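You operate a simulated robot arm through the tools that you are given. There is no shell and no other tool. Be economical: measure what you need, move in short steps, check, and stop when the job is done.

You are at the controls of a simulated robot arm. One attempt, no reset.

## Task
Scrub the stains off the sink table and the tank lid with soap.
Fine: turn the heater off before you scrub the lid; brush back on the blue mat. What is to be rubbed or washed off counts as gone when no trace of it is left.
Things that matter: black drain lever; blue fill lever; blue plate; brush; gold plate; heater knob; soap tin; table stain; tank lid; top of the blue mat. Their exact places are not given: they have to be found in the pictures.

Only the result counts: the job must be done as asked and must still hold three seconds after the hand-in. Knocking over, shifting, dropping, spilling or breaking anything else fails it. A push-on lid holds only when it is set on centred and level and pressed home; a screw cap is set on level and turned clockwise until tight.

## Robot
A 7-joint arm with a two-finger parallel gripper on a trunk, on a base that drives. Base frame: it is fixed to the floor where the robot stands at the start and does not move with it; the origin is under the middle of the robot, x ahead of it, y to its left, z up. Readings come in m, degrees, newtons and seconds.
With the tool pointing down near the work surface it reaches from about 0.2 to 0.74 m from the robot's upright axis, wherever it stands. Its first joint turns from -166.0 to 166.0 degrees. Places, roughly: black drain lever [0.7, -0.2, 1]; blue fill lever [0.7, -0.1, 1]; blue plate [1, 1.75, 1]; brush [1.25, 1.5, 1]; gold plate [1, 1.75, 1]; heater knob [0.5, 0, 0.9]; soap tin [1.4, 1.7, 0.9]; table stain [1.2, 1.7, 0.9]; tank lid [0.8, 0.3, 0.9]; top of the blue mat [1.3, 1.6, 0.9]. Payload 1.57 kg.
The tool frame sits at the grasp point between the pads (the TCP): z along the fingers, y along the line on which they close. The tips reach 0.03 m beyond it. The gripper opens to 0.11 m. The fingers are 0.024 m wide and 0.012 m thick; the gripper's body (0.048 by 0.112 m) begins 0.078 m behind the TCP.
Orientation is that of the tool frame in the base frame, as [roll, pitch, yaw] about the fixed x, y, z axes, in that order (R = Rz(yaw) Ry(pitch) Rx(roll)). With the fingers straight down and closing along the base's y, the tool's x points along the base's -x, its y along +y and its z along -z.

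## Interface
- The arm moves only by the tool arm_command. Its argument "steps" is a list of rows, each a list of 3 entries, a list of its own where there are three numbers: the shift along the tool's x, y, z in m, then the turn, a rotation vector about the tool's x, y, z in rad, then the closure in counts, from 0 (fully open) to 255 (shut). In form: [[[x, y, z], [ax, ay, az], gripper], ...]. A call has 1 to 12 rows; each row is the pose to reach, as a shift and turn from the pose commanded when the call began, along the tool's axes at that moment. Rows are played at 5 a second. More than 0.05 m and 8.6 degrees between two rows, or a gripper value outside its range, and nothing of the call is played. Where a pose cannot be reached the arm comes as near as it can. A force on the tool above 40 N (or 10 N above the force at the start of the call, whichever is more), or a blocked arm, ends the call early, and 0.2 s more pass. The fingers move at their own pace (about 0.045 m/s each) and stop on an object; they squeeze with about 43 N. The grip force told is the motor's: it shows also when the fingers shut on nothing. Time passes only in rows, and 0.2 s behind the last, so rows that repeat a pose let the fingers close. It gives the time, the measured TCP pose, the force on the tool (base axes), the opening and the grip force at its end, in the units of the frame above (readings bear some noise), with the torque about the TCP (base axes, N m) and any sound that the robot's microphone picked up, and new pictures: "show" is both (left out), scene, wrist or none.
- Cameras (640 x 400 px; columns grow to the right, rows downward): "scene" is now at [0.0239, 0.1419, 1.5686]; the picture's right is [-0.15, -0.99, 0.00], its down [-0.64, 0.09, -0.76] and it looks along [0.75, -0.11, -0.65] (base axes); focal length 273 px, centre (320, 200). "wrist" rides on the gripper at [0.07, 0.016, -0.141] in the tool frame; the picture's right is [-0.23, 0.97, 0.00], its down [-0.86, -0.20, -0.48] and it looks along [-0.47, -0.11, 0.88] (tool axes); focal length 222 px, centre (320, 200).
- lift_body(by): slides the trunk up (or, below 0, down) by that many m; the arm and the scene camera ride with it, the base frame stays. It gives what a move gives, with no picture.
- steer(legs): drives the robot by 1 to 6 legs, each [ahead, turn to the left] in m and degrees, along the robot's own axes; the way and the turn of a leg run together, so that a leg with both is an arc; at most 1.5 m and 180 degrees a leg. The arm and the cameras ride along, it lands a little off, and it stops where it bumps. It gives what a move gives, and a new picture of the scene camera.
- turn_head(pan, tilt): turns the head with the scene camera to pan (to the left, within 155 degrees either way) and tilt (down, from -29 to 69), counted from straight ahead of the robot. It gives what a move gives, and a new picture of the scene camera.
- measure_at(camera, pixels): for up to 12 pixels [column, row] of the newest picture of that camera ("zoom" is the newest enlarged one), the place [x, y, z] in the base frame of the surface seen there, good to about 0.002 m. No time passes.
- zoom(camera, box): a new picture of the part [left, top, right, bottom] of that camera's present view, enlarged. No time passes.
- hand_in(): hands the job in; it is judged then, once.

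Keep the steps short. Do not move on a guess: measure, check each grasp and each placing, and mend mistakes. In all there are 80 turns and 260 pictures (those below and enlarged ones count). Leave the gripper open and the arm clear of the work at the hand-in unless told otherwise, and finish with a single line.

The tools are called after "Emit:" as a command line: name --argument value ..., lists and objects as JSON in quotes. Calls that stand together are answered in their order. arm_command: Moves the arm, as the interface text tells. Its arguments: {"type":"object","properties":{"steps":{"type":"array","items":{"type":"array"}},"show":{"type":"string","enum":["both","scene","wrist","none"]}},"required":["steps"]} The other tools are called the same way: lift_body (by) slides the trunk up or down; steer (legs) drives the base; turn_head (pan, tilt) turns the head that bears the scene camera; measure_at (camera, pixels) gives the place of the surface under pixels of a picture; zoom (camera, box) takes an enlarged picture of a part of a camera's view; hand_in () hands the job in.

At the start:

```text
time: 0.0
tcp_pos: [0.4778, 0.0632, 1.2615]
orientation: [179.9, 0.1, -180.0]
force: [1.0, -0.4, -0.3]
ft_torque: [0.0, -0.02, -0.01]
opening: 0.1099
grasp_force: 0.1
trunk travel left (down, up): [-0.5, 0.09]
robot x, y, heading: [-0.0011, 0.0004, 0.0]
head pan, tilt: [-8.3, 40.6]
```

scene: 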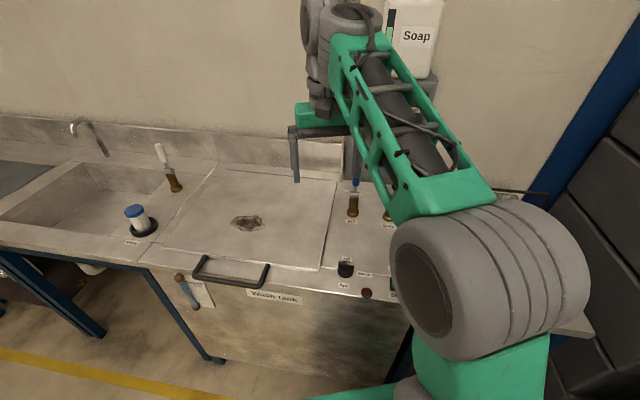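
wrist: 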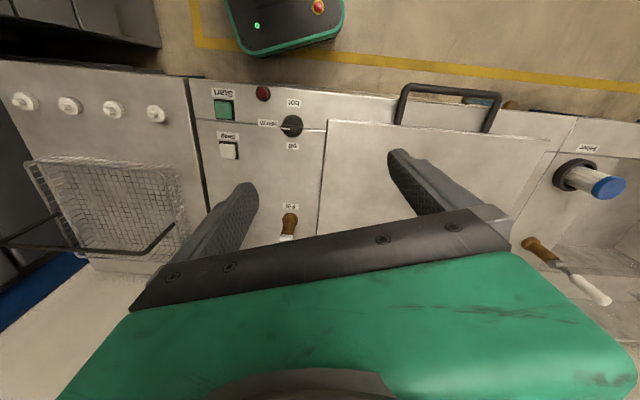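

I see the wash tank with its lid stain, and the knob near wrist (291,126). First I enlarge the panel and look left for the sink table.

Emit:
zoom --camera "wrist" --box '[190, 70, 350, 170]'

Emit:
zoom --camera "scene" --box '[100, 100, 420, 300]'

Emit:
turn_head --pan 50 --tilt 25

```text
4.00 times, centred on (270, 120) of wrist
```

zoom: 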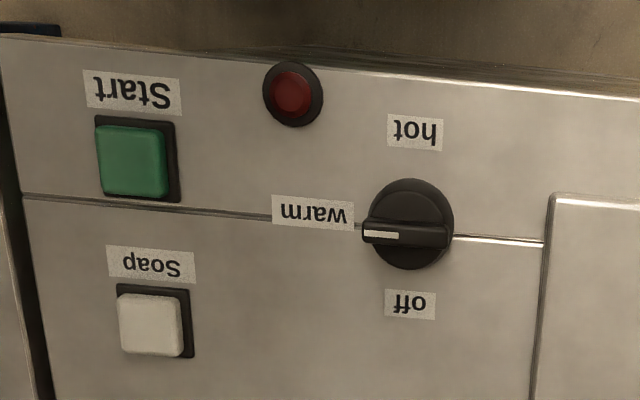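

```text
2.00 times, centred on (260, 200) of scene
```

zoom: 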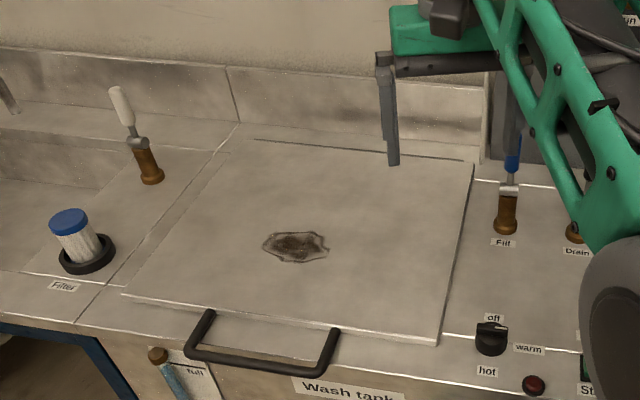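

```text
time: 1.3
tcp_pos: [0.4774, 0.0619, 1.2607]
orientation: [180.0, 0.0, -180.0]
force: [0.4, 0.2, -0.4]
ft_torque: [0.01, -0.01, -0.01]
opening: 0.1101
grasp_force: 0.0
trunk travel left (down, up): [-0.5, 0.09]
robot x, y, heading: [-0.0001, 0.0005, 0.1]
head pan, tilt: [50.0, 25.0]
```

scene: 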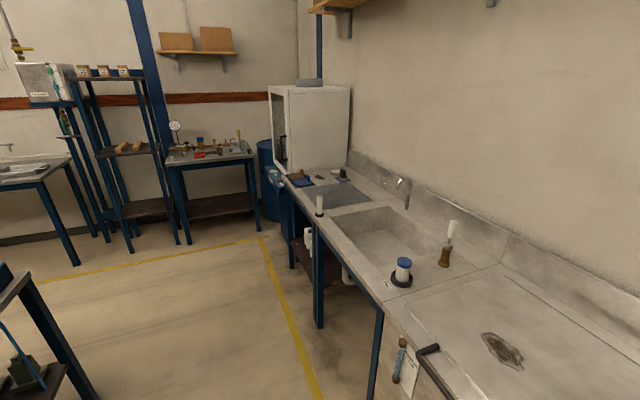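

The knob points to "warm" (towards -y); "off" is towards +x, so it takes a 90° turn anticlockwise from above. I measure the knob, and enlarge the sink table's end.

Emit:
measure_at --camera "wrist" --pixels '[[291, 128], [283, 129], [299, 129], [293, 118], [293, 136], [290, 146], [268, 124], [291, 103], [289, 215], [285, 127], [297, 127]]'

Emit:
zoom --camera "scene" --box '[260, 150, 420, 250]'

Emit:
zoom --camera "wrist" --box '[260, 100, 324, 140]'

```text
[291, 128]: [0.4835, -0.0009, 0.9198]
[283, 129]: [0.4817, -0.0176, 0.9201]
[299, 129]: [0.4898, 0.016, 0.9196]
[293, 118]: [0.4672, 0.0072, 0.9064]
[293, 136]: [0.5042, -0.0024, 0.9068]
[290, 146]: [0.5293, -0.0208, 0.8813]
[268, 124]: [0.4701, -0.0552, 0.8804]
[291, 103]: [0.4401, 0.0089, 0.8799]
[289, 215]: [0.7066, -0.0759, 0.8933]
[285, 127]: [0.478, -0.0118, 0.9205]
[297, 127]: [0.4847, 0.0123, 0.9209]
```

```text
4.00 times, centred on (340, 200) of scene
```

zoom: 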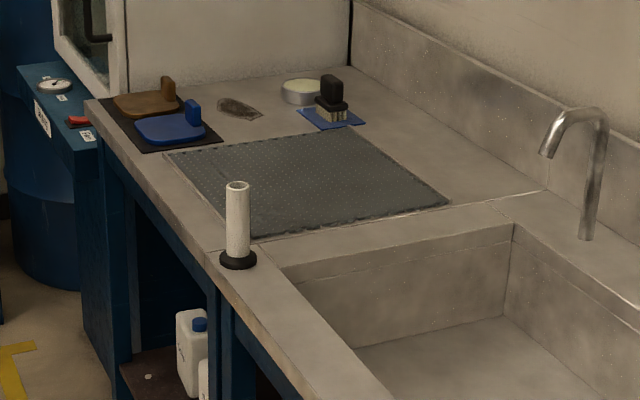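

```text
10.00 times, centred on (292, 120) of wrist
```

zoom: 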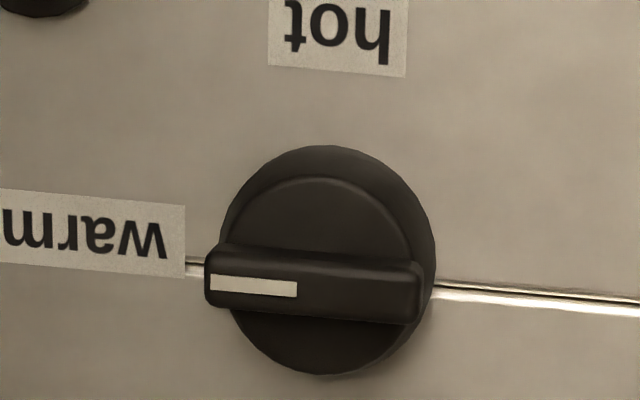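

The bar of the knob is centred at (0.484, 0.000), top z 0.920, lying along y. The brush on a blue mat, the soap tin, stain and plates are at the far end of the table. First I turn the tool 90° clockwise above the knob so that the fingers close along x.

Emit:
arm_command --steps '[[[-0.0006, -0.0056, 0.018], [0, 0, 0.1428], 140], [[-0.0012, -0.0113, 0.036], [0, 0, 0.2856], 140], [[-0.0018, -0.0169, 0.054], [0, 0, 0.4284], 140], [[-0.0024, -0.0225, 0.072], [0, 0, 0.5712], 140], [[-0.003, -0.0281, 0.09], [0, 0, 0.714], 140], [[-0.0036, -0.0338, 0.108], [0, 0, 0.8568], 140], [[-0.0042, -0.0394, 0.126], [0, 0, 0.9996], 140], [[-0.0048, -0.045, 0.144], [0, 0, 1.1424], 140], [[-0.0054, -0.0506, 0.162], [0, 0, 1.2852], 140], [[-0.006, -0.0563, 0.18], [0, 0, 1.428], 140], [[-0.0066, -0.0619, 0.2], [0, 0, 1.5708], 140], [[-0.0066, -0.0619, 0.2], [0, 0, 1.5708], 140]]' --show "wrist"

```text
time: 3.9
tcp_pos: [0.4847, -0.0, 1.062]
orientation: [179.9, 0.0, 89.9]
force: [0.1, 0.3, -0.2]
ft_torque: [0.0, 0.03, 0.02]
opening: 0.0499
grasp_force: 0.1
trunk travel left (down, up): [-0.5, 0.09]
robot x, y, heading: [-0.0035, -0.0016, 0.0]
head pan, tilt: [50.0, 25.0]
```

wrist: 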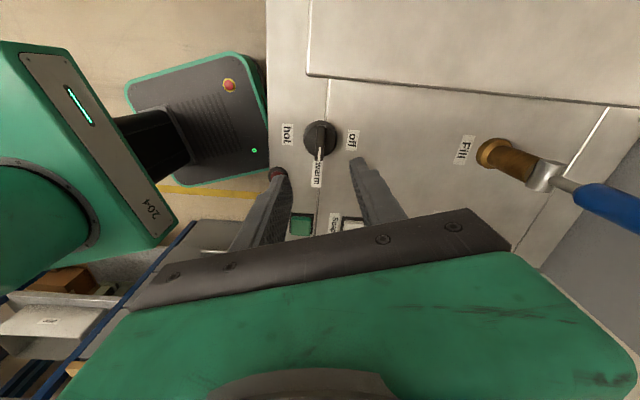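

Fingers now straddle along x. I remeasure the knob from here.

Emit:
zoom --camera "wrist" --box '[280, 110, 360, 160]'

Emit:
measure_at --camera "zoom" --pixels '[[315, 120], [315, 200], [315, 240], [320, 300], [250, 200], [380, 200]]'

```text
8.00 times, centred on (320, 135) of wrist
```

zoom: 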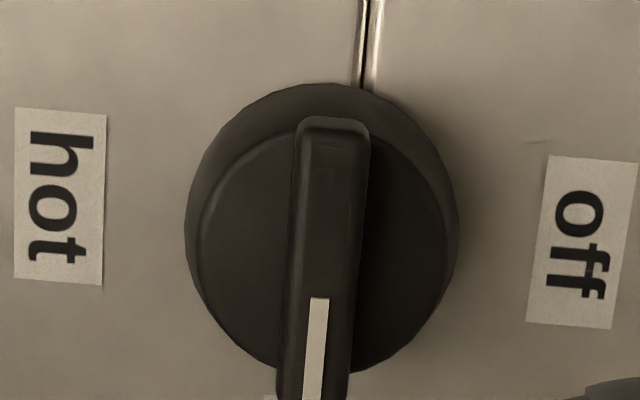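

```text
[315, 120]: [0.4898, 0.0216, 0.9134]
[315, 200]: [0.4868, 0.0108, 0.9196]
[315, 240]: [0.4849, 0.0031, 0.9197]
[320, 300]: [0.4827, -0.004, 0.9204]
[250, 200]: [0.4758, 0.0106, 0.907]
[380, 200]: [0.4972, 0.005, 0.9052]
```

Centre confirmed at about (0.484, 0.000). I descend to TCP z 0.938 and close on the bar.

Emit:
arm_command --steps '[[[0, 0, 0.04], [0, 0, 0], 140], [[0, 0, 0.08], [0, 0, 0], 140], [[0, 0, 0.11], [0, 0, 0], 140], [[0, 0, 0.124], [0, 0, 0], 140], [[0, 0, 0.124], [0, 0, 0], 200], [[0, 0, 0.124], [0, 0, 0], 255], [[0, 0, 0.124], [0, 0, 0], 255], [[0, 0, 0.124], [0, 0, 0], 255]]' --show "wrist"

```text
time: 5.7
tcp_pos: [0.4844, 0.0003, 0.9377]
orientation: [-179.9, 0.0, 90.0]
force: [-2.7, -0.5, -1.7]
ft_torque: [-0.06, 0.02, -0.03]
opening: 0.012
grasp_force: 28.2
trunk travel left (down, up): [-0.5, 0.09]
robot x, y, heading: [0.0026, 0.0001, 0.1]
head pan, tilt: [50.0, 25.0]
```

wrist: 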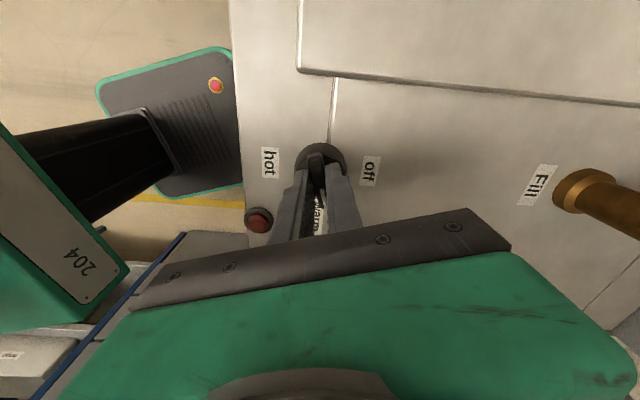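

Gripped at 0.012 m. Now I turn it 90° anticlockwise (negative about tool z).

Emit:
arm_command --steps '[[[0, 0, 0], [0, 0, -0.1428], 255], [[0, 0, 0], [0, 0, -0.2856], 255], [[0, 0, 0], [0, 0, -0.4284], 255], [[0, 0, 0], [0, 0, -0.5712], 255], [[0, 0, 0], [0, 0, -0.714], 255], [[0, 0, 0], [0, 0, -0.8568], 255], [[0, 0, 0], [0, 0, -0.9996], 255], [[0, 0, 0], [0, 0, -1.1424], 255], [[0, 0, 0], [0, 0, -1.2852], 255], [[0, 0, 0], [0, 0, -1.428], 255], [[0, 0, 0], [0, 0, -1.5708], 255], [[0, 0, 0], [0, 0, -1.5708], 255]]' --show "wrist"

```text
time: 8.3
tcp_pos: [0.4834, -0.0021, 0.939]
orientation: [-179.9, 0.0, 179.9]
force: [-12.1, -16.1, -7.1]
ft_torque: [-0.49, 0.48, -1.25]
opening: 0.0196
grasp_force: 33.1
trunk travel left (down, up): [-0.5, 0.09]
robot x, y, heading: [0.0033, -0.0044, 0.0]
head pan, tilt: [50.0, 25.0]
```

wrist: 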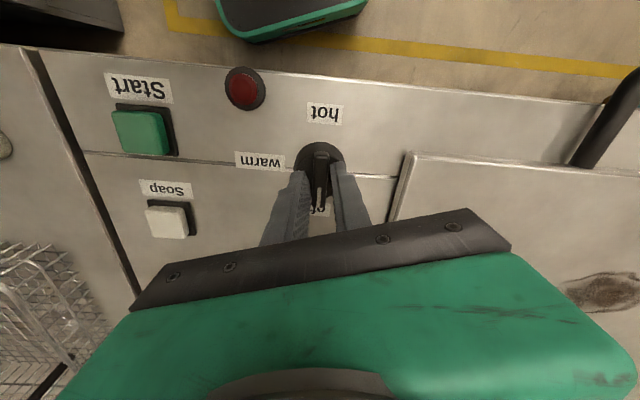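

The bar looks turned, but the opening grew to 0.0196, so it may have slipped. I release, rise, and look.

Emit:
arm_command --steps '[[[0, 0, 0], [0, 0, 0], 170], [[0, 0, 0], [0, 0, 0], 140], [[0, 0, -0.03], [0, 0, 0], 140], [[0, 0, -0.07], [0, 0, 0], 140], [[0, 0, -0.12], [0, 0, 0], 140]]' --show "wrist"

Emit:
zoom --camera "wrist" --box '[270, 100, 366, 160]'

```text
time: 9.5
tcp_pos: [0.4832, 0.0006, 1.0579]
orientation: [-179.9, -0.2, -180.0]
force: [-1.1, -0.3, 0.2]
ft_torque: [-0.04, 0.01, -0.02]
opening: 0.0495
grasp_force: 0.1
trunk travel left (down, up): [-0.5, 0.09]
robot x, y, heading: [-0.0005, -0.0019, 0.1]
head pan, tilt: [50.0, 25.0]
```

wrist: 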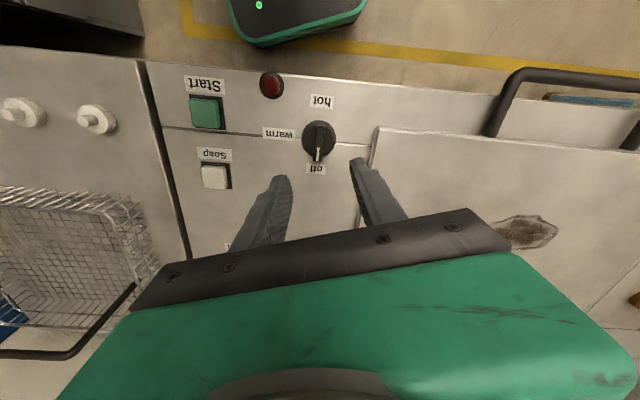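

```text
6.67 times, centred on (318, 130) of wrist
```

zoom: 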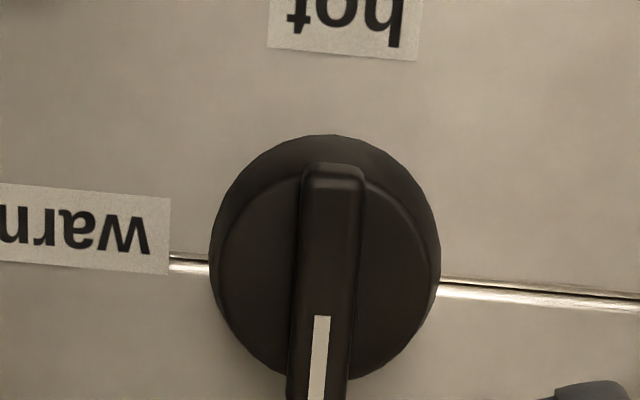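

The pointer is on "off". Now I measure the sink table's things from the scene view to plan the drive.

Emit:
measure_at --camera "scene" --pixels '[[342, 172], [342, 177], [320, 177], [335, 172], [301, 175], [305, 182], [348, 180], [372, 201], [286, 180], [320, 225], [405, 300], [340, 195]]'

Emit:
turn_head --pan 60 --tilt 50

```text
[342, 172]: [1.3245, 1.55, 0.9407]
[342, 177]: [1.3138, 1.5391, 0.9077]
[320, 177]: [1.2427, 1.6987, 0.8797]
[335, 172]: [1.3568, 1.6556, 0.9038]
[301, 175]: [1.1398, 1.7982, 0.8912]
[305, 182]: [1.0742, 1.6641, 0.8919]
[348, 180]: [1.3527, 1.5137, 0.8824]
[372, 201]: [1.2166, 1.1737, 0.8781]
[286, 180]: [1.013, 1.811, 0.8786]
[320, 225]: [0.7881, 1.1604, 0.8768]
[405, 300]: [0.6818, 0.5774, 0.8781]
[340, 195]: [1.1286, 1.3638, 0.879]
```

```text
time: 10.4
tcp_pos: [0.4843, 0.0003, 1.0564]
orientation: [179.9, -0.1, 179.9]
force: [0.6, 0.2, 0.6]
ft_torque: [0.01, -0.02, 0.0]
opening: 0.0496
grasp_force: 0.0
trunk travel left (down, up): [-0.5, 0.09]
robot x, y, heading: [-0.0, -0.0019, -0.1]
head pan, tilt: [60.0, 50.0]
```

scene: 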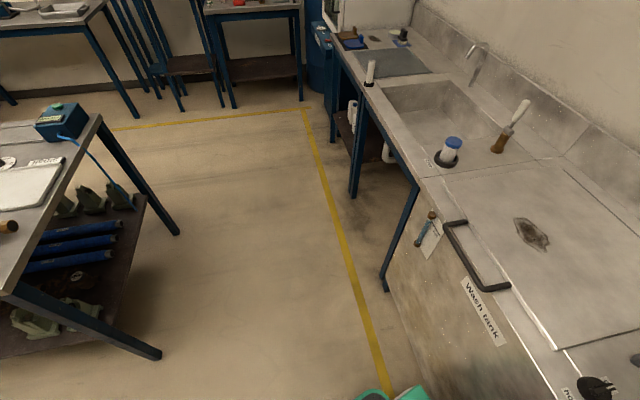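

The bench is turned about 19° against the base axes, so I check that the bar truly lines up with "off".

Emit:
measure_at --camera "wrist" --pixels '[[320, 126], [319, 140], [318, 155], [316, 169], [321, 102], [278, 133], [319, 148], [318, 160]]'

Emit:
zoom --camera "wrist" --box '[256, 80, 384, 180]'

```text
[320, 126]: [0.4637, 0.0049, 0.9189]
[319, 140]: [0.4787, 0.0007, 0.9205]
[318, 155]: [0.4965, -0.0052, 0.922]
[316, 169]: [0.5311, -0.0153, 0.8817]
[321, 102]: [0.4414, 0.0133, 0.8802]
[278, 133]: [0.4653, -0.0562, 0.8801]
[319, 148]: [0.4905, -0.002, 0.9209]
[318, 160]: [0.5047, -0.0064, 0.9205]
```

```text
4.00 times, centred on (320, 130) of wrist
```

zoom: 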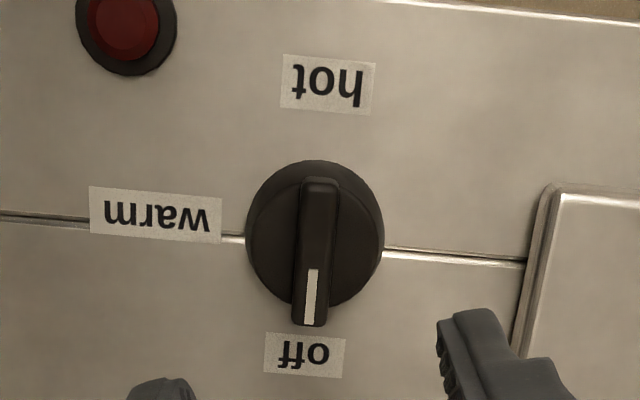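

The bar matches the off line. I raise the arm clear and measure the other table's corner before driving along the bench (direction about 71°).

Emit:
arm_command --steps '[[[0, 0, -0.05], [0, 0, 0], 140], [[0, 0, -0.1], [0, 0, 0], 140], [[0.02, 0, -0.15], [0, 0, 0], 140], [[0.05, 0, -0.19], [0, 0, 0], 140], [[0.08, 0, -0.23], [0, 0, 0], 140]]' --show "none"

Emit:
measure_at --camera "scene" --pixels '[[100, 117], [160, 358], [176, 234], [332, 80], [310, 120], [325, 60], [300, 100], [378, 288]]'

```text
refused: row 3 steps farther than a row can; nothing moved
```

```text
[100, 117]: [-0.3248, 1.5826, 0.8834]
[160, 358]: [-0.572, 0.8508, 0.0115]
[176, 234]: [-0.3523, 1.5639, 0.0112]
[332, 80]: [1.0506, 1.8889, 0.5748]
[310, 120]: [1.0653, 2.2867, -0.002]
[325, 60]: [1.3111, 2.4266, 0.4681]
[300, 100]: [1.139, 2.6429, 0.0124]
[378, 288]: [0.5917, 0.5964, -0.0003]
```

The corridor is wide enough (the other table is 0.82 m away). I raise the arm with smaller rows, then drive.

Emit:
arm_command --steps '[[[0, 0, -0.04], [0, 0, 0], 140], [[0, 0, -0.08], [0, 0, 0], 140], [[0.02, 0, -0.12], [0, 0, 0], 140], [[0.04, 0, -0.16], [0, 0, 0], 140], [[0.06, 0, -0.2], [0, 0, 0], 140], [[0.08, 0, -0.24], [0, 0, 0], 140]]' --show "none"

Emit:
steer --legs '[[0, 70.9], [1.0, 0], [0.9, 0]]'

```text
time: 11.8
tcp_pos: [0.4046, 0.0022, 1.2986]
orientation: [-180.0, -0.1, -180.0]
force: [0.5, -0.5, -0.4]
ft_torque: [0.03, 0.01, -0.03]
opening: 0.0496
grasp_force: 0.1
trunk travel left (down, up): [-0.5, 0.09]
robot x, y, heading: [0.0042, 0.0003, 0.4]
head pan, tilt: [60.0, 50.0]
```

```text
time: 24.4
tcp_pos: [0.7196, 2.1869, 1.2991]
orientation: [179.9, -0.1, -108.1]
force: [0.5, 0.2, 0.4]
ft_torque: [-0.01, -0.01, -0.02]
opening: 0.0494
grasp_force: 0.0
trunk travel left (down, up): [-0.5, 0.09]
robot x, y, heading: [0.5955, 1.8017, 71.9]
head pan, tilt: [60.0, 50.0]
```

scene: 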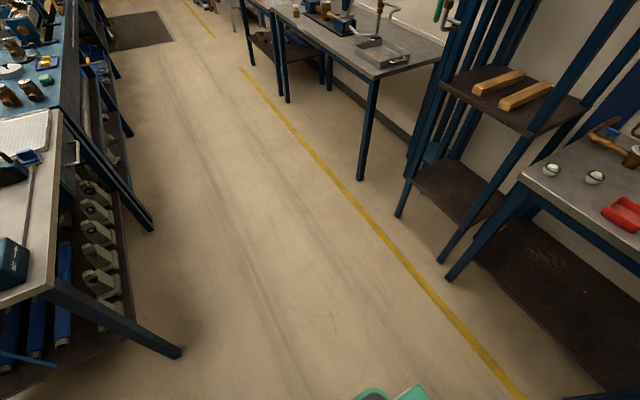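

I'm at the right station. Now I turn right 91° to face the bench and look down ahead.

Emit:
steer --legs '[[0, -91]]'

Emit:
turn_head --pan 0 --tilt 50

```text
time: 28.6
tcp_pos: [0.9784, 1.6723, 1.2998]
orientation: [-180.0, 0.0, 161.2]
force: [0.3, 0.5, -0.8]
ft_torque: [0.01, 0.0, 0.01]
opening: 0.0496
grasp_force: 0.0
trunk travel left (down, up): [-0.5, 0.09]
robot x, y, heading: [0.5917, 1.798, -18.9]
head pan, tilt: [60.0, 50.0]
```

scene: 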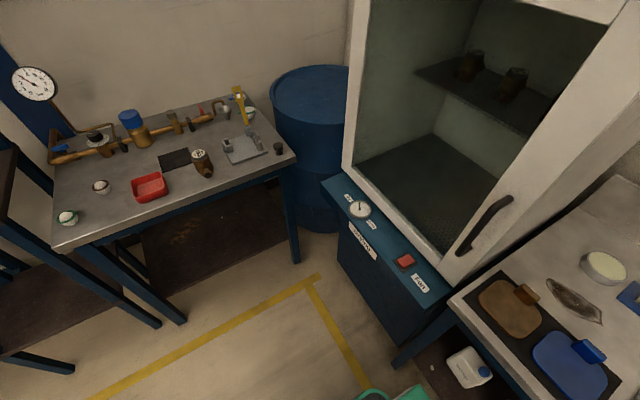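

```text
time: 29.9
tcp_pos: [0.978, 1.6727, 1.2981]
orientation: [-180.0, 0.0, 161.1]
force: [0.1, -0.2, 0.0]
ft_torque: [-0.02, 0.01, -0.03]
opening: 0.0495
grasp_force: 0.0
trunk travel left (down, up): [-0.5, 0.09]
robot x, y, heading: [0.5961, 1.8025, -18.9]
head pan, tilt: [0.0, 50.0]
```

scene: 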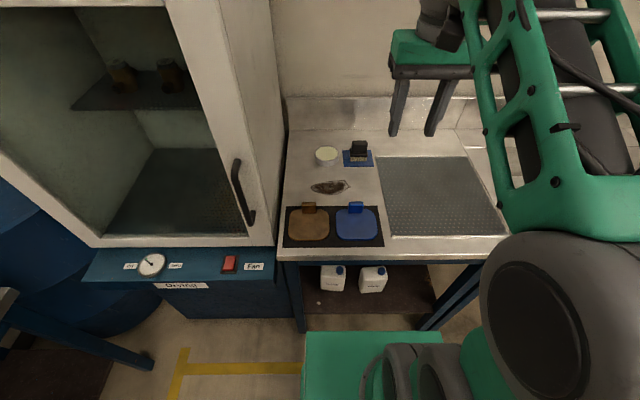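

I zoom on the bench things and measure them and the clearances.

Emit:
zoom --camera "scene" --box '[270, 120, 430, 220]'

Emit:
measure_at --camera "scene" --pixels '[[359, 145], [359, 156], [346, 163], [374, 163], [326, 155], [326, 151], [328, 186], [310, 335], [370, 335], [303, 322], [286, 160], [400, 320]]'

```text
4.00 times, centred on (350, 170) of scene
```

zoom: 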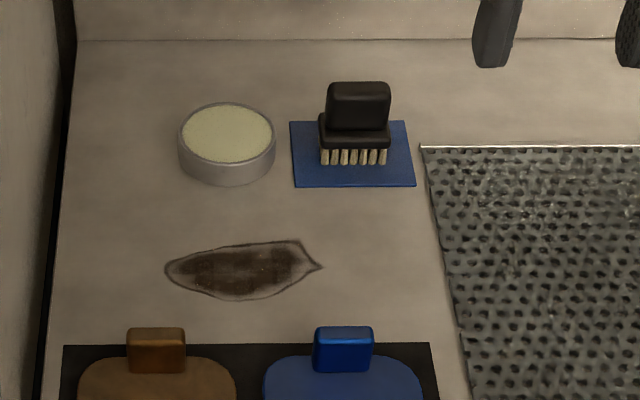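

```text
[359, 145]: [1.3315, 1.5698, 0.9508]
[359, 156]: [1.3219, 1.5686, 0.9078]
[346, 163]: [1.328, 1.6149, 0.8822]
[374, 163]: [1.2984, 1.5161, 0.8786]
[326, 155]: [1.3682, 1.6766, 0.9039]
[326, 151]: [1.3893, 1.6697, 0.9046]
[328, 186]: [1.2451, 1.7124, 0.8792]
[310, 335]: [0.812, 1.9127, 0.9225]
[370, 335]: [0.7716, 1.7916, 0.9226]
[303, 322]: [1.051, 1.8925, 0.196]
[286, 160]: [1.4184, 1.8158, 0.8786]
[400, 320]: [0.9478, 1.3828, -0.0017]
```

All measured. I drive forward 0.09 m for reach, then take a wrist look above the brush.

Emit:
steer --legs '[[0.09, 0]]'

```text
time: 31.1
tcp_pos: [1.0645, 1.6428, 1.2987]
orientation: [179.9, -0.1, 161.1]
force: [0.1, 0.1, 0.4]
ft_torque: [0.03, 0.04, -0.01]
opening: 0.0495
grasp_force: 0.0
trunk travel left (down, up): [-0.5, 0.09]
robot x, y, heading: [0.6805, 1.7746, -18.9]
head pan, tilt: [0.0, 50.0]
```

scene: 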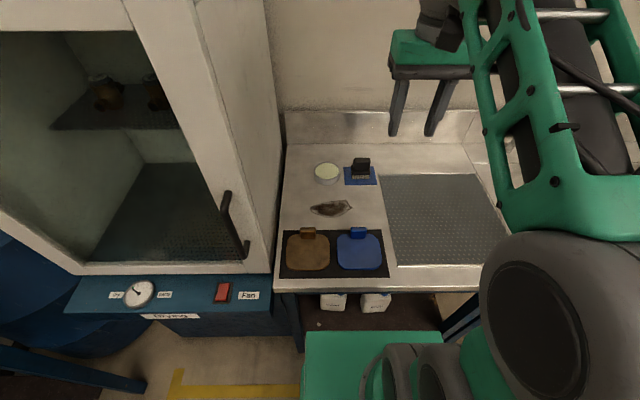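

I move the hand over the brush (0.25 m ahead, 0.16 m down), fully open.

Emit:
arm_command --steps '[[[-0.035, 0.002, 0.02], [0, 0, 0], 60], [[-0.07, 0.003, 0.04], [0, 0, 0], 60], [[-0.105, 0.004, 0.06], [0, 0, 0], 60], [[-0.14, 0.006, 0.08], [0, 0, 0], 60], [[-0.175, 0.008, 0.1], [0, 0, 0], 60], [[-0.21, 0.009, 0.12], [0, 0, 0], 60], [[-0.245, 0.01, 0.14], [0, 0, 0], 60], [[-0.265, 0.01, 0.16], [0, 0, 0], 60], [[-0.265, 0.01, 0.16], [0, 0, 0], 60]]' --show "both"

Emit:
zoom --camera "wrist" --box '[240, 80, 400, 180]'

```text
time: 33.0
tcp_pos: [1.3181, 1.5656, 1.1385]
orientation: [-179.9, 0.0, 161.1]
force: [0.0, -0.4, -0.2]
ft_torque: [-0.01, 0.01, -0.02]
opening: 0.0842
grasp_force: 0.0
trunk travel left (down, up): [-0.5, 0.09]
robot x, y, heading: [0.6804, 1.7747, -18.7]
head pan, tilt: [0.0, 50.0]
```

scene: 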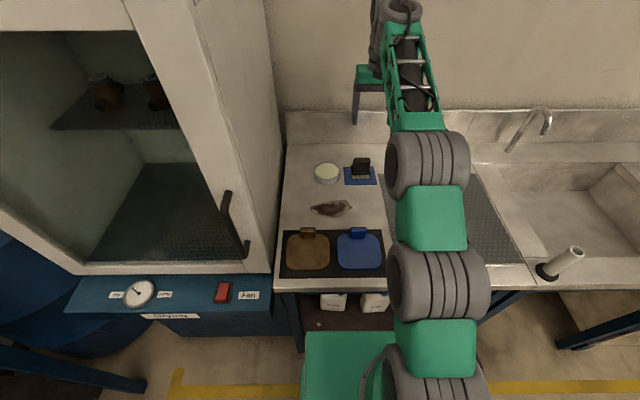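
wrist: 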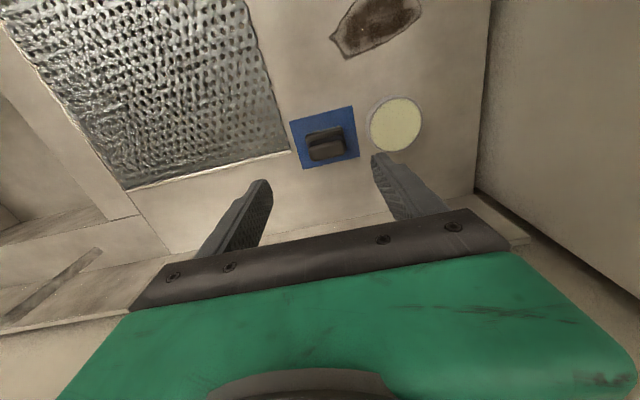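

```text
4.00 times, centred on (320, 130) of wrist
```

zoom: 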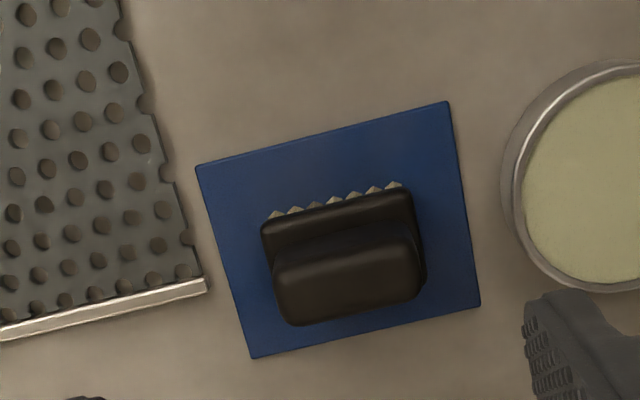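

Emit:
measure_at --camera "zoom" --pixels '[[285, 285], [410, 255], [345, 265], [345, 240], [350, 305], [305, 318], [280, 235], [398, 203], [225, 170], [440, 110], [255, 350], [475, 295]]'

Emit:
measure_at --camera "wrist" --pixels '[[370, 122], [419, 124], [395, 98], [395, 150], [395, 124], [340, 30], [420, 5], [375, 25], [357, 50], [385, 3]]'

```text
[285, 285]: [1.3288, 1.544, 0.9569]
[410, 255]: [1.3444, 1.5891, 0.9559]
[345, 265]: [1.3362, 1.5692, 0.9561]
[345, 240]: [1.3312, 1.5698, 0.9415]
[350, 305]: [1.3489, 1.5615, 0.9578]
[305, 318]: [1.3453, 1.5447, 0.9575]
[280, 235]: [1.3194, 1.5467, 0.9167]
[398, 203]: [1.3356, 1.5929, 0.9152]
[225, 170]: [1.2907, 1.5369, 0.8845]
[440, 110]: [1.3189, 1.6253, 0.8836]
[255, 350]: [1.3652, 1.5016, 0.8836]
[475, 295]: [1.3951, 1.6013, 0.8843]
```

```text
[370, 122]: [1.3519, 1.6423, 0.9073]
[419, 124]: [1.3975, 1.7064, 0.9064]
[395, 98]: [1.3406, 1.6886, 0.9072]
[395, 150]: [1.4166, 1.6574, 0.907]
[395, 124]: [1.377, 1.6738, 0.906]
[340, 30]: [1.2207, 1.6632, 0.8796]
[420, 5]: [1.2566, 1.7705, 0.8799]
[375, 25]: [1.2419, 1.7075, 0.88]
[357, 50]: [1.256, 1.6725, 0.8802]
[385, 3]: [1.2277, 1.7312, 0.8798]
```

Handle centre is about (1.343, 1.566), top 0.957, and it lies on the mat's centre (so that is where it goes back). Length lies along the tool's y. I come down to TCP z 0.955 with opening 0.084.

Emit:
arm_command --steps '[[[-0.0234, 0.0085, 0.03], [0, 0, 0], 60], [[-0.0234, 0.0085, 0.07], [0, 0, 0], 60], [[-0.0234, 0.0085, 0.1], [0, 0, 0], 60], [[-0.0234, 0.0085, 0.1], [0, 0, 0], 60]]' --show "wrist"

Emit:
zoom --camera "wrist" --box '[220, 100, 420, 225]'

```text
time: 34.0
tcp_pos: [1.3419, 1.5669, 1.0368]
orientation: [-180.0, -0.1, 161.1]
force: [0.3, -0.3, 0.0]
ft_torque: [-0.01, 0.03, 0.0]
opening: 0.0844
grasp_force: 0.0
trunk travel left (down, up): [-0.5, 0.09]
robot x, y, heading: [0.6822, 1.773, -18.8]
head pan, tilt: [0.0, 50.0]
```

wrist: 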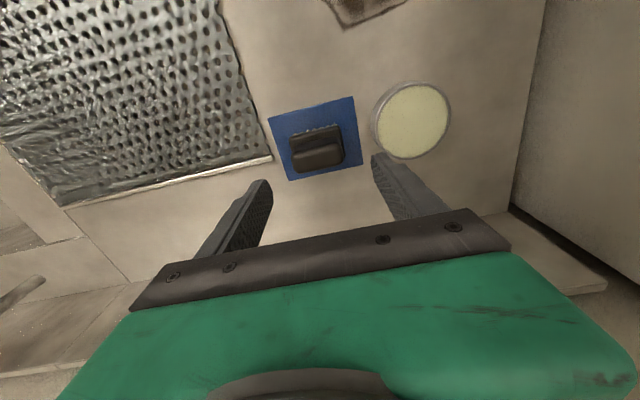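

```text
3.20 times, centred on (320, 162) of wrist
```

zoom: 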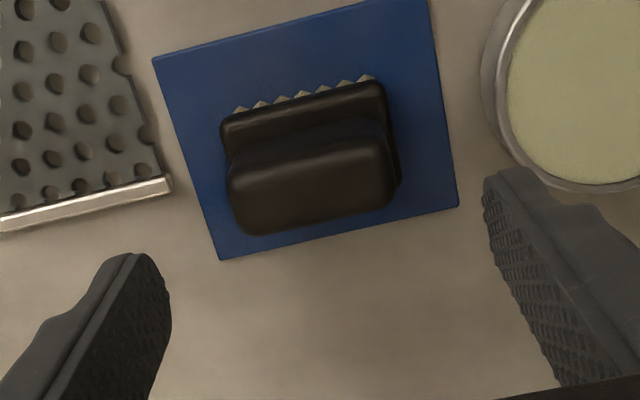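

Emit:
measure_at --camera "zoom" --pixels '[[305, 155], [312, 185], [318, 215], [240, 200], [385, 170], [310, 205], [312, 160]]'

```text
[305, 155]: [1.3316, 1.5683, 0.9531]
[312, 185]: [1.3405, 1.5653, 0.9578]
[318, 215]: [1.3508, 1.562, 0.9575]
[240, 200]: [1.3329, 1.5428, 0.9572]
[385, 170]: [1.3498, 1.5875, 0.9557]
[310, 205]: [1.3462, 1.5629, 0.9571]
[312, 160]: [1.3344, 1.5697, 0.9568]
```

TCP is centred within 1 mm. I descend 0.086 m and close.

Emit:
arm_command --steps '[[[0, -0.001, 0.03], [0, 0, 0], 60], [[0, -0.001, 0.06], [0, 0, 0], 60], [[0, -0.001, 0.086], [0, 0, 0], 60], [[0, -0.001, 0.086], [0, 0, 0], 110], [[0, -0.001, 0.086], [0, 0, 0], 180], [[0, -0.001, 0.086], [0, 0, 0], 255], [[0, -0.001, 0.086], [0, 0, 0], 255], [[0, -0.001, 0.086], [0, 0, 0], 255]]' --show "wrist"

```text
time: 35.9
tcp_pos: [1.3405, 1.5655, 0.9533]
orientation: [180.0, 0.0, 161.1]
force: [0.5, -0.2, 0.7]
ft_torque: [0.0, -0.04, -0.01]
opening: 0.0552
grasp_force: 42.6
trunk travel left (down, up): [-0.5, 0.09]
robot x, y, heading: [0.6804, 1.7723, -18.8]
head pan, tilt: [0.0, 50.0]
```

wrist: 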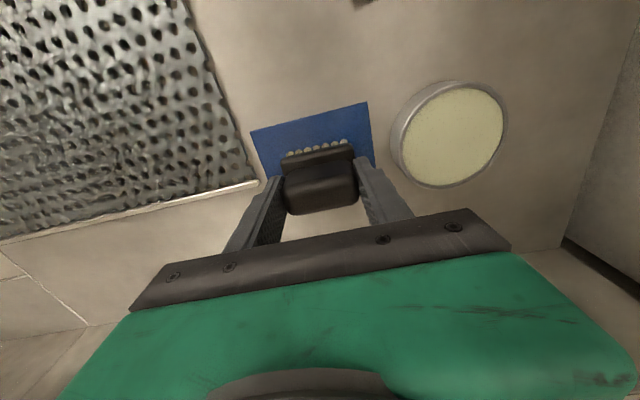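

Gripped at 0.055 m. I lift 0.06 and carry it 0.1145 m along +y of the tool to above the soap (1.377, 1.674).

Emit:
arm_command --steps '[[[0, 0, -0.03], [0, 0, 0], 255], [[0, 0, -0.06], [0, 0, 0], 255], [[0, 0.04, -0.06], [0, 0, 0], 255], [[0, 0.08, -0.06], [0, 0, 0], 255], [[0, 0.1145, -0.06], [0, 0, 0], 255], [[0, 0.1145, -0.06], [0, 0, 0], 255]]' --show "both"

Emit:
zoom --camera "scene" --box '[270, 120, 430, 220]'

```text
time: 37.2
tcp_pos: [1.3794, 1.677, 1.0117]
orientation: [179.9, 0.0, 161.1]
force: [-0.4, 0.9, -0.5]
ft_torque: [0.0, -0.01, 0.01]
opening: 0.0551
grasp_force: 42.7
trunk travel left (down, up): [-0.5, 0.09]
robot x, y, heading: [0.6809, 1.773, -18.9]
head pan, tilt: [0.0, 50.0]
```

scene: 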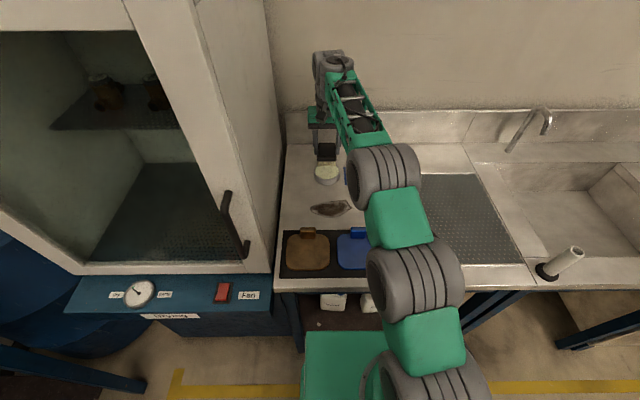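
wrist: 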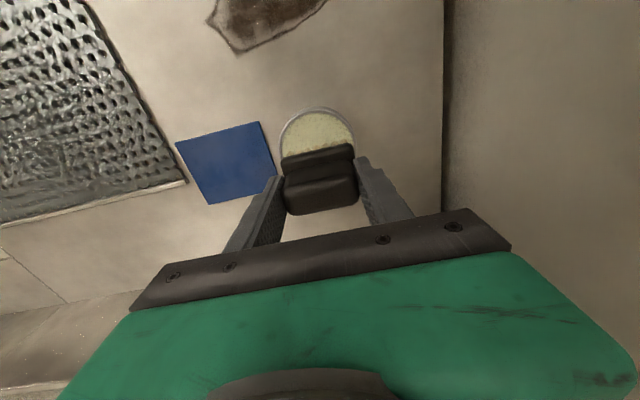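

```text
4.00 times, centred on (350, 170) of scene
```

zoom: 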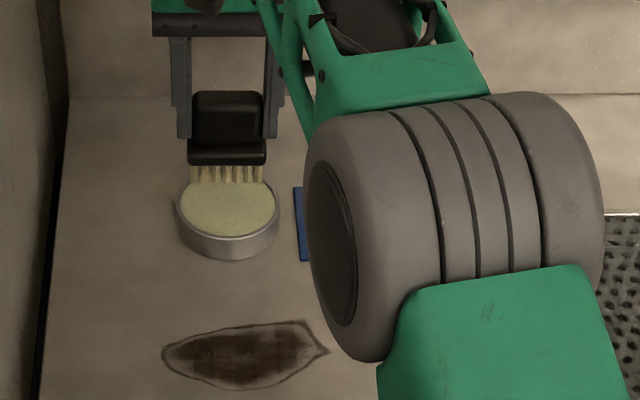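

The brush is level above the soap. I lower gently and watch the force.

Emit:
arm_command --steps '[[[0.001, -0.002, 0.02], [0, 0, 0], 255], [[0.001, -0.002, 0.03], [0, 0, 0], 255], [[0.001, -0.002, 0.035], [0, 0, 0], 255], [[0.001, -0.002, 0.037], [0, 0, 0], 255], [[0.001, -0.002, 0.038], [0, 0, 0], 255], [[0.001, -0.002, 0.038], [0, 0, 0], 255]]' --show "none"

Emit:
zoom --camera "scene" --box '[290, 130, 370, 180]'

```text
time: 38.6
tcp_pos: [1.3771, 1.6741, 0.9744]
orientation: [-179.9, -0.1, 161.1]
force: [-0.4, 0.2, -0.1]
ft_torque: [0.02, 0.0, -0.02]
opening: 0.0555
grasp_force: 42.6
trunk travel left (down, up): [-0.5, 0.09]
robot x, y, heading: [0.6779, 1.7712, -18.9]
head pan, tilt: [0.0, 50.0]
```

```text
8.00 times, centred on (330, 155) of scene
```

zoom: 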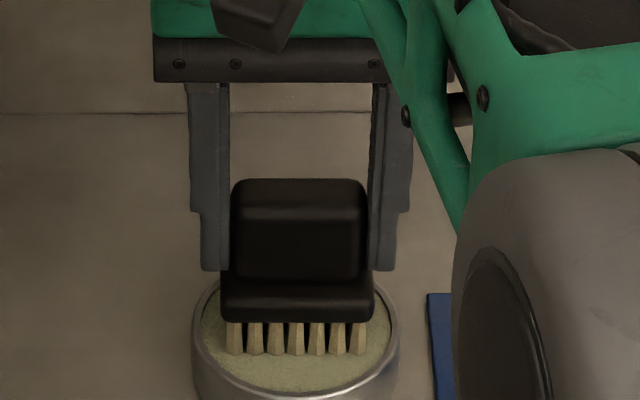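

No force yet; I lower 1 mm at a time.

Emit:
arm_command --steps '[[[0, 0, 0.001], [0, 0, 0], 255], [[0, 0, 0.002], [0, 0, 0], 255], [[0, 0, 0.003], [0, 0, 0], 255], [[0, 0, 0.003], [0, 0, 0], 255]]' --show "none"

```text
time: 39.6
tcp_pos: [1.3766, 1.6738, 0.9744]
orientation: [179.9, 0.3, 161.1]
force: [0.2, 0.4, 17.5]
ft_torque: [-0.01, 0.35, 0.01]
opening: 0.0551
grasp_force: 43.1
trunk travel left (down, up): [-0.5, 0.09]
robot x, y, heading: [0.6788, 1.7749, -18.7]
head pan, tilt: [0.0, 50.0]
```

Contact at 17 N — pressed into the soap. I lift off and look at the bristles and the soap.

Emit:
arm_command --steps '[[[0, 0, -0.001], [0, 0, 0], 255], [[0, 0, -0.001], [0, 0, 0], 255], [[0, 0, -0.02], [0, 0, 0], 255], [[0, 0, -0.05], [0, 0, 0], 255], [[0, 0, -0.05], [0, 0, 0], 255]]' --show "none"

Emit:
zoom --camera "scene" --box '[290, 120, 386, 180]'

```text
time: 40.9
tcp_pos: [1.3768, 1.6744, 1.0209]
orientation: [180.0, -0.1, 161.0]
force: [-0.2, -0.1, -1.2]
ft_torque: [0.0, -0.01, 0.02]
opening: 0.0552
grasp_force: 43.3
trunk travel left (down, up): [-0.5, 0.09]
robot x, y, heading: [0.6824, 1.775, -18.8]
head pan, tilt: [0.0, 50.0]
```

```text
6.67 times, centred on (338, 150) of scene
```

zoom: 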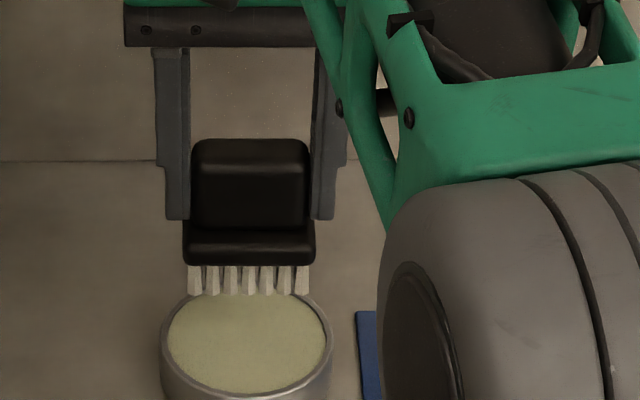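

The bristles turned whitish: soap has taken. Now I measure the stain's outline.

Emit:
zoom --camera "scene" --box '[290, 185, 370, 235]'

Emit:
measure_at --camera "scene" --pixels '[[310, 209], [352, 208], [346, 200], [330, 202], [330, 217], [340, 213], [318, 203], [320, 215], [282, 200], [305, 231], [357, 231]]'

```text
8.00 times, centred on (330, 210) of scene
```

zoom: 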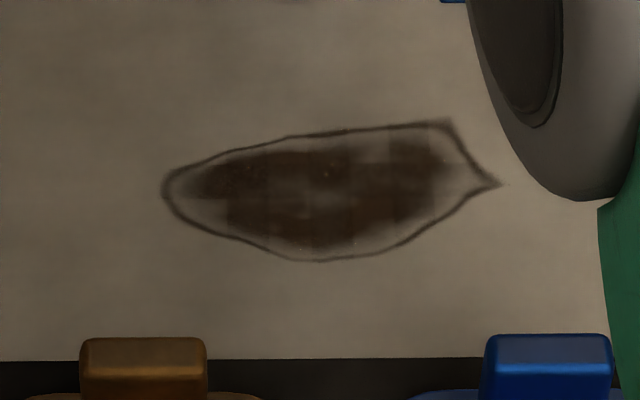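

```text
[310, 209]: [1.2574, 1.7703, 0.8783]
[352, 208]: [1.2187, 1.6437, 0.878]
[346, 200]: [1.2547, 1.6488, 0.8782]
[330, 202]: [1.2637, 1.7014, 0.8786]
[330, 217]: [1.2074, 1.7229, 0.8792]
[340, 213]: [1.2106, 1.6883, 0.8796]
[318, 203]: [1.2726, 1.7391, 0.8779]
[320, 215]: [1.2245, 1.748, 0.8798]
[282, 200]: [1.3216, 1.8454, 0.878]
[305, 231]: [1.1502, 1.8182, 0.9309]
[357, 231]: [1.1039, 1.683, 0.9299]
```

Stain spans about 0.075 m across (tool x) and 0.14 m along (tool y), centre 0.143 m nearer than here. I carry the brush over it and lower near the surface.

Emit:
arm_command --steps '[[[0.04, -0.005, 0], [0, 0, 0], 255], [[0.08, -0.01, 0], [0, 0, 0], 255], [[0.12, -0.015, 0], [0, 0, 0], 255], [[0.143, -0.015, 0.02], [0, 0, 0], 255], [[0.143, -0.015, 0.05], [0, 0, 0], 255], [[0.143, -0.015, 0.067], [0, 0, 0], 255], [[0.143, -0.015, 0.07], [0, 0, 0], 255], [[0.143, -0.015, 0.072], [0, 0, 0], 255], [[0.143, -0.015, 0.072], [0, 0, 0], 255]]' --show "wrist"

Emit:
zoom --camera "scene" --box '[280, 160, 376, 220]'

```text
time: 42.9
tcp_pos: [1.2379, 1.7043, 0.9493]
orientation: [-179.9, 0.0, 161.1]
force: [0.6, -0.9, 0.1]
ft_torque: [-0.03, 0.01, 0.0]
opening: 0.0555
grasp_force: 42.7
trunk travel left (down, up): [-0.5, 0.09]
robot x, y, heading: [0.6812, 1.7752, -19.0]
head pan, tilt: [0.0, 50.0]
```

wrist: 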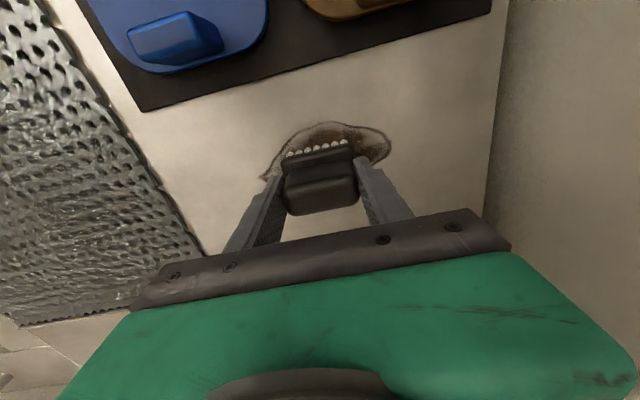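

```text
6.67 times, centred on (328, 190) of scene
```

zoom: 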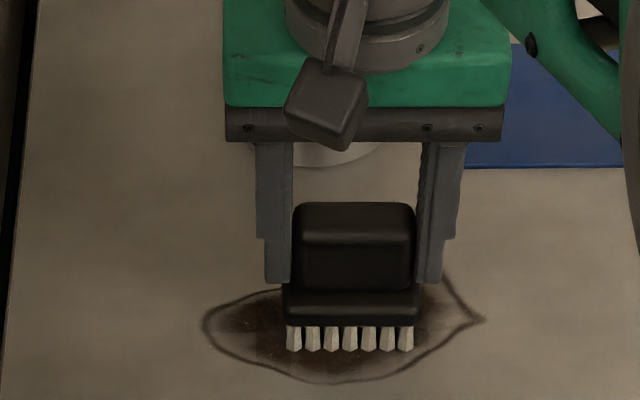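

Brush hovers just over the stain. I press about 2 mm further and make the first stroke along the middle line.

Emit:
arm_command --steps '[[[0, 0, 0.002], [0, 0, 0], 255], [[0, 0, 0.003], [0, 0, 0], 255], [[0, 0.024, 0.003], [0, 0, 0], 255], [[0, 0.048, 0.003], [0, 0, 0], 255], [[0, 0.024, 0.003], [0, 0, 0], 255], [[0, 0, 0.003], [0, 0, 0], 255], [[0, -0.024, 0.003], [0, 0, 0], 255], [[0, -0.048, 0.003], [0, 0, 0], 255], [[0, -0.024, 0.003], [0, 0, 0], 255], [[0, 0, 0.003], [0, 0, 0], 255]]' --show "none"

Emit:
zoom --camera "scene" --box '[280, 160, 376, 220]'

```text
time: 45.0
tcp_pos: [1.2362, 1.7063, 0.9464]
orientation: [180.0, 0.0, 161.1]
force: [-1.3, -3.9, 18.0]
ft_torque: [-0.31, -0.01, -0.1]
opening: 0.0552
grasp_force: 42.8
trunk travel left (down, up): [-0.5, 0.09]
robot x, y, heading: [0.6838, 1.7718, -18.9]
head pan, tilt: [0.0, 50.0]
```

```text
6.67 times, centred on (328, 190) of scene
```

zoom: 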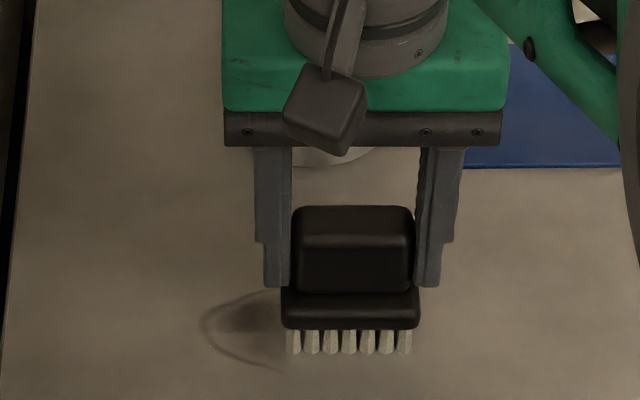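

It is wiping off fast; the left end remains. I do strokes on the near and far rows, reaching further to the left.

Emit:
arm_command --steps '[[[0, 0.03, 0], [0, 0, 0], 255], [[0, 0.062, 0], [0, 0, 0], 255], [[0.018, 0.062, 0], [0, 0, 0], 255], [[0.018, 0.03, 0], [0, 0, 0], 255], [[0.018, 0, 0], [0, 0, 0], 255], [[0.018, -0.03, 0], [0, 0, 0], 255], [[0.018, -0.06, 0], [0, 0, 0], 255], [[-0.018, -0.06, 0], [0, 0, 0], 255], [[-0.018, -0.03, 0], [0, 0, 0], 255], [[-0.018, 0, 0], [0, 0, 0], 255], [[-0.018, 0.03, 0], [0, 0, 0], 255], [[-0.018, 0.06, 0], [0, 0, 0], 255]]' --show "none"

Emit:
arm_command --steps '[[[0.018, 0, 0], [0, 0, 0], 255], [[0.018, -0.03, 0], [0, 0, 0], 255], [[0.018, -0.06, 0], [0, 0, 0], 255], [[0.018, -0.06, -0.03], [0, 0, 0], 255], [[0, -0.06, -0.07], [0, 0, 0], 255], [[-0.03, -0.06, -0.1], [0, 0, 0], 255], [[-0.06, -0.07, -0.12], [0, 0, 0], 255], [[-0.1, -0.08, -0.12], [0, 0, 0], 255], [[-0.1, -0.08, -0.12], [0, 0, 0], 255]]' --show "wrist"

Emit:
zoom --camera "scene" --box '[280, 180, 376, 240]'

```text
time: 47.6
tcp_pos: [1.2725, 1.7562, 0.9479]
orientation: [179.9, 0.1, 161.1]
force: [-0.3, -3.2, 21.9]
ft_torque: [-0.34, 0.02, -0.2]
opening: 0.0552
grasp_force: 43.0
trunk travel left (down, up): [-0.5, 0.09]
robot x, y, heading: [0.6776, 1.7714, -19.0]
head pan, tilt: [0.0, 50.0]
```

```text
time: 49.6
tcp_pos: [1.3439, 1.6482, 1.0653]
orientation: [180.0, -0.1, 161.1]
force: [0.6, 1.0, -1.8]
ft_torque: [-0.01, 0.07, 0.01]
opening: 0.0555
grasp_force: 42.6
trunk travel left (down, up): [-0.5, 0.09]
robot x, y, heading: [0.6771, 1.7743, -18.7]
head pan, tilt: [0.0, 50.0]
```

wrist: 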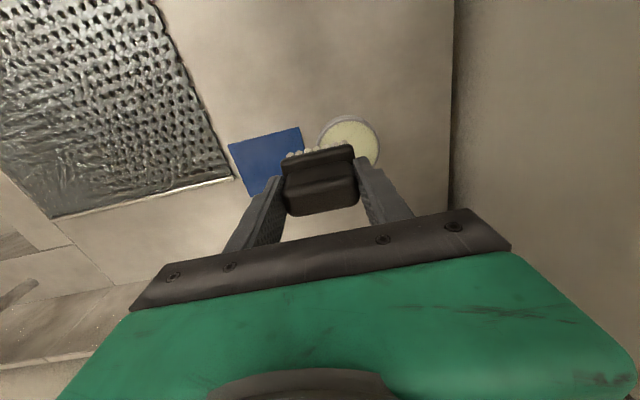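

```text
6.67 times, centred on (328, 210) of scene
```

zoom: 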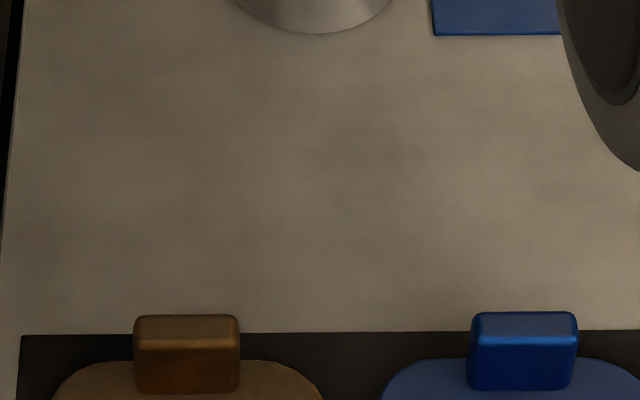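

The table looks clean. I re-soap the brush, then give the table one more pass for safety.

Emit:
arm_command --steps '[[[-0.0226, 0.0348, 0], [0, 0, 0], 255], [[-0.0226, 0.0348, 0.04], [0, 0, 0], 255], [[-0.0226, 0.0348, 0.075], [0, 0, 0], 255], [[-0.0226, 0.0348, 0.087], [0, 0, 0], 255], [[-0.0226, 0.0348, 0.0905], [0, 0, 0], 255], [[-0.0226, 0.0348, 0.092], [0, 0, 0], 255], [[-0.0226, 0.0348, 0.093], [0, 0, 0], 255], [[-0.0226, 0.0348, 0.093], [0, 0, 0], 255]]' --show "none"

```text
time: 51.5
tcp_pos: [1.3764, 1.6743, 0.9744]
orientation: [180.0, 0.0, 161.1]
force: [0.6, 0.9, 4.0]
ft_torque: [-0.01, -0.11, 0.0]
opening: 0.0553
grasp_force: 42.6
trunk travel left (down, up): [-0.5, 0.09]
robot x, y, heading: [0.6792, 1.7706, -18.6]
head pan, tilt: [0.0, 50.0]
```

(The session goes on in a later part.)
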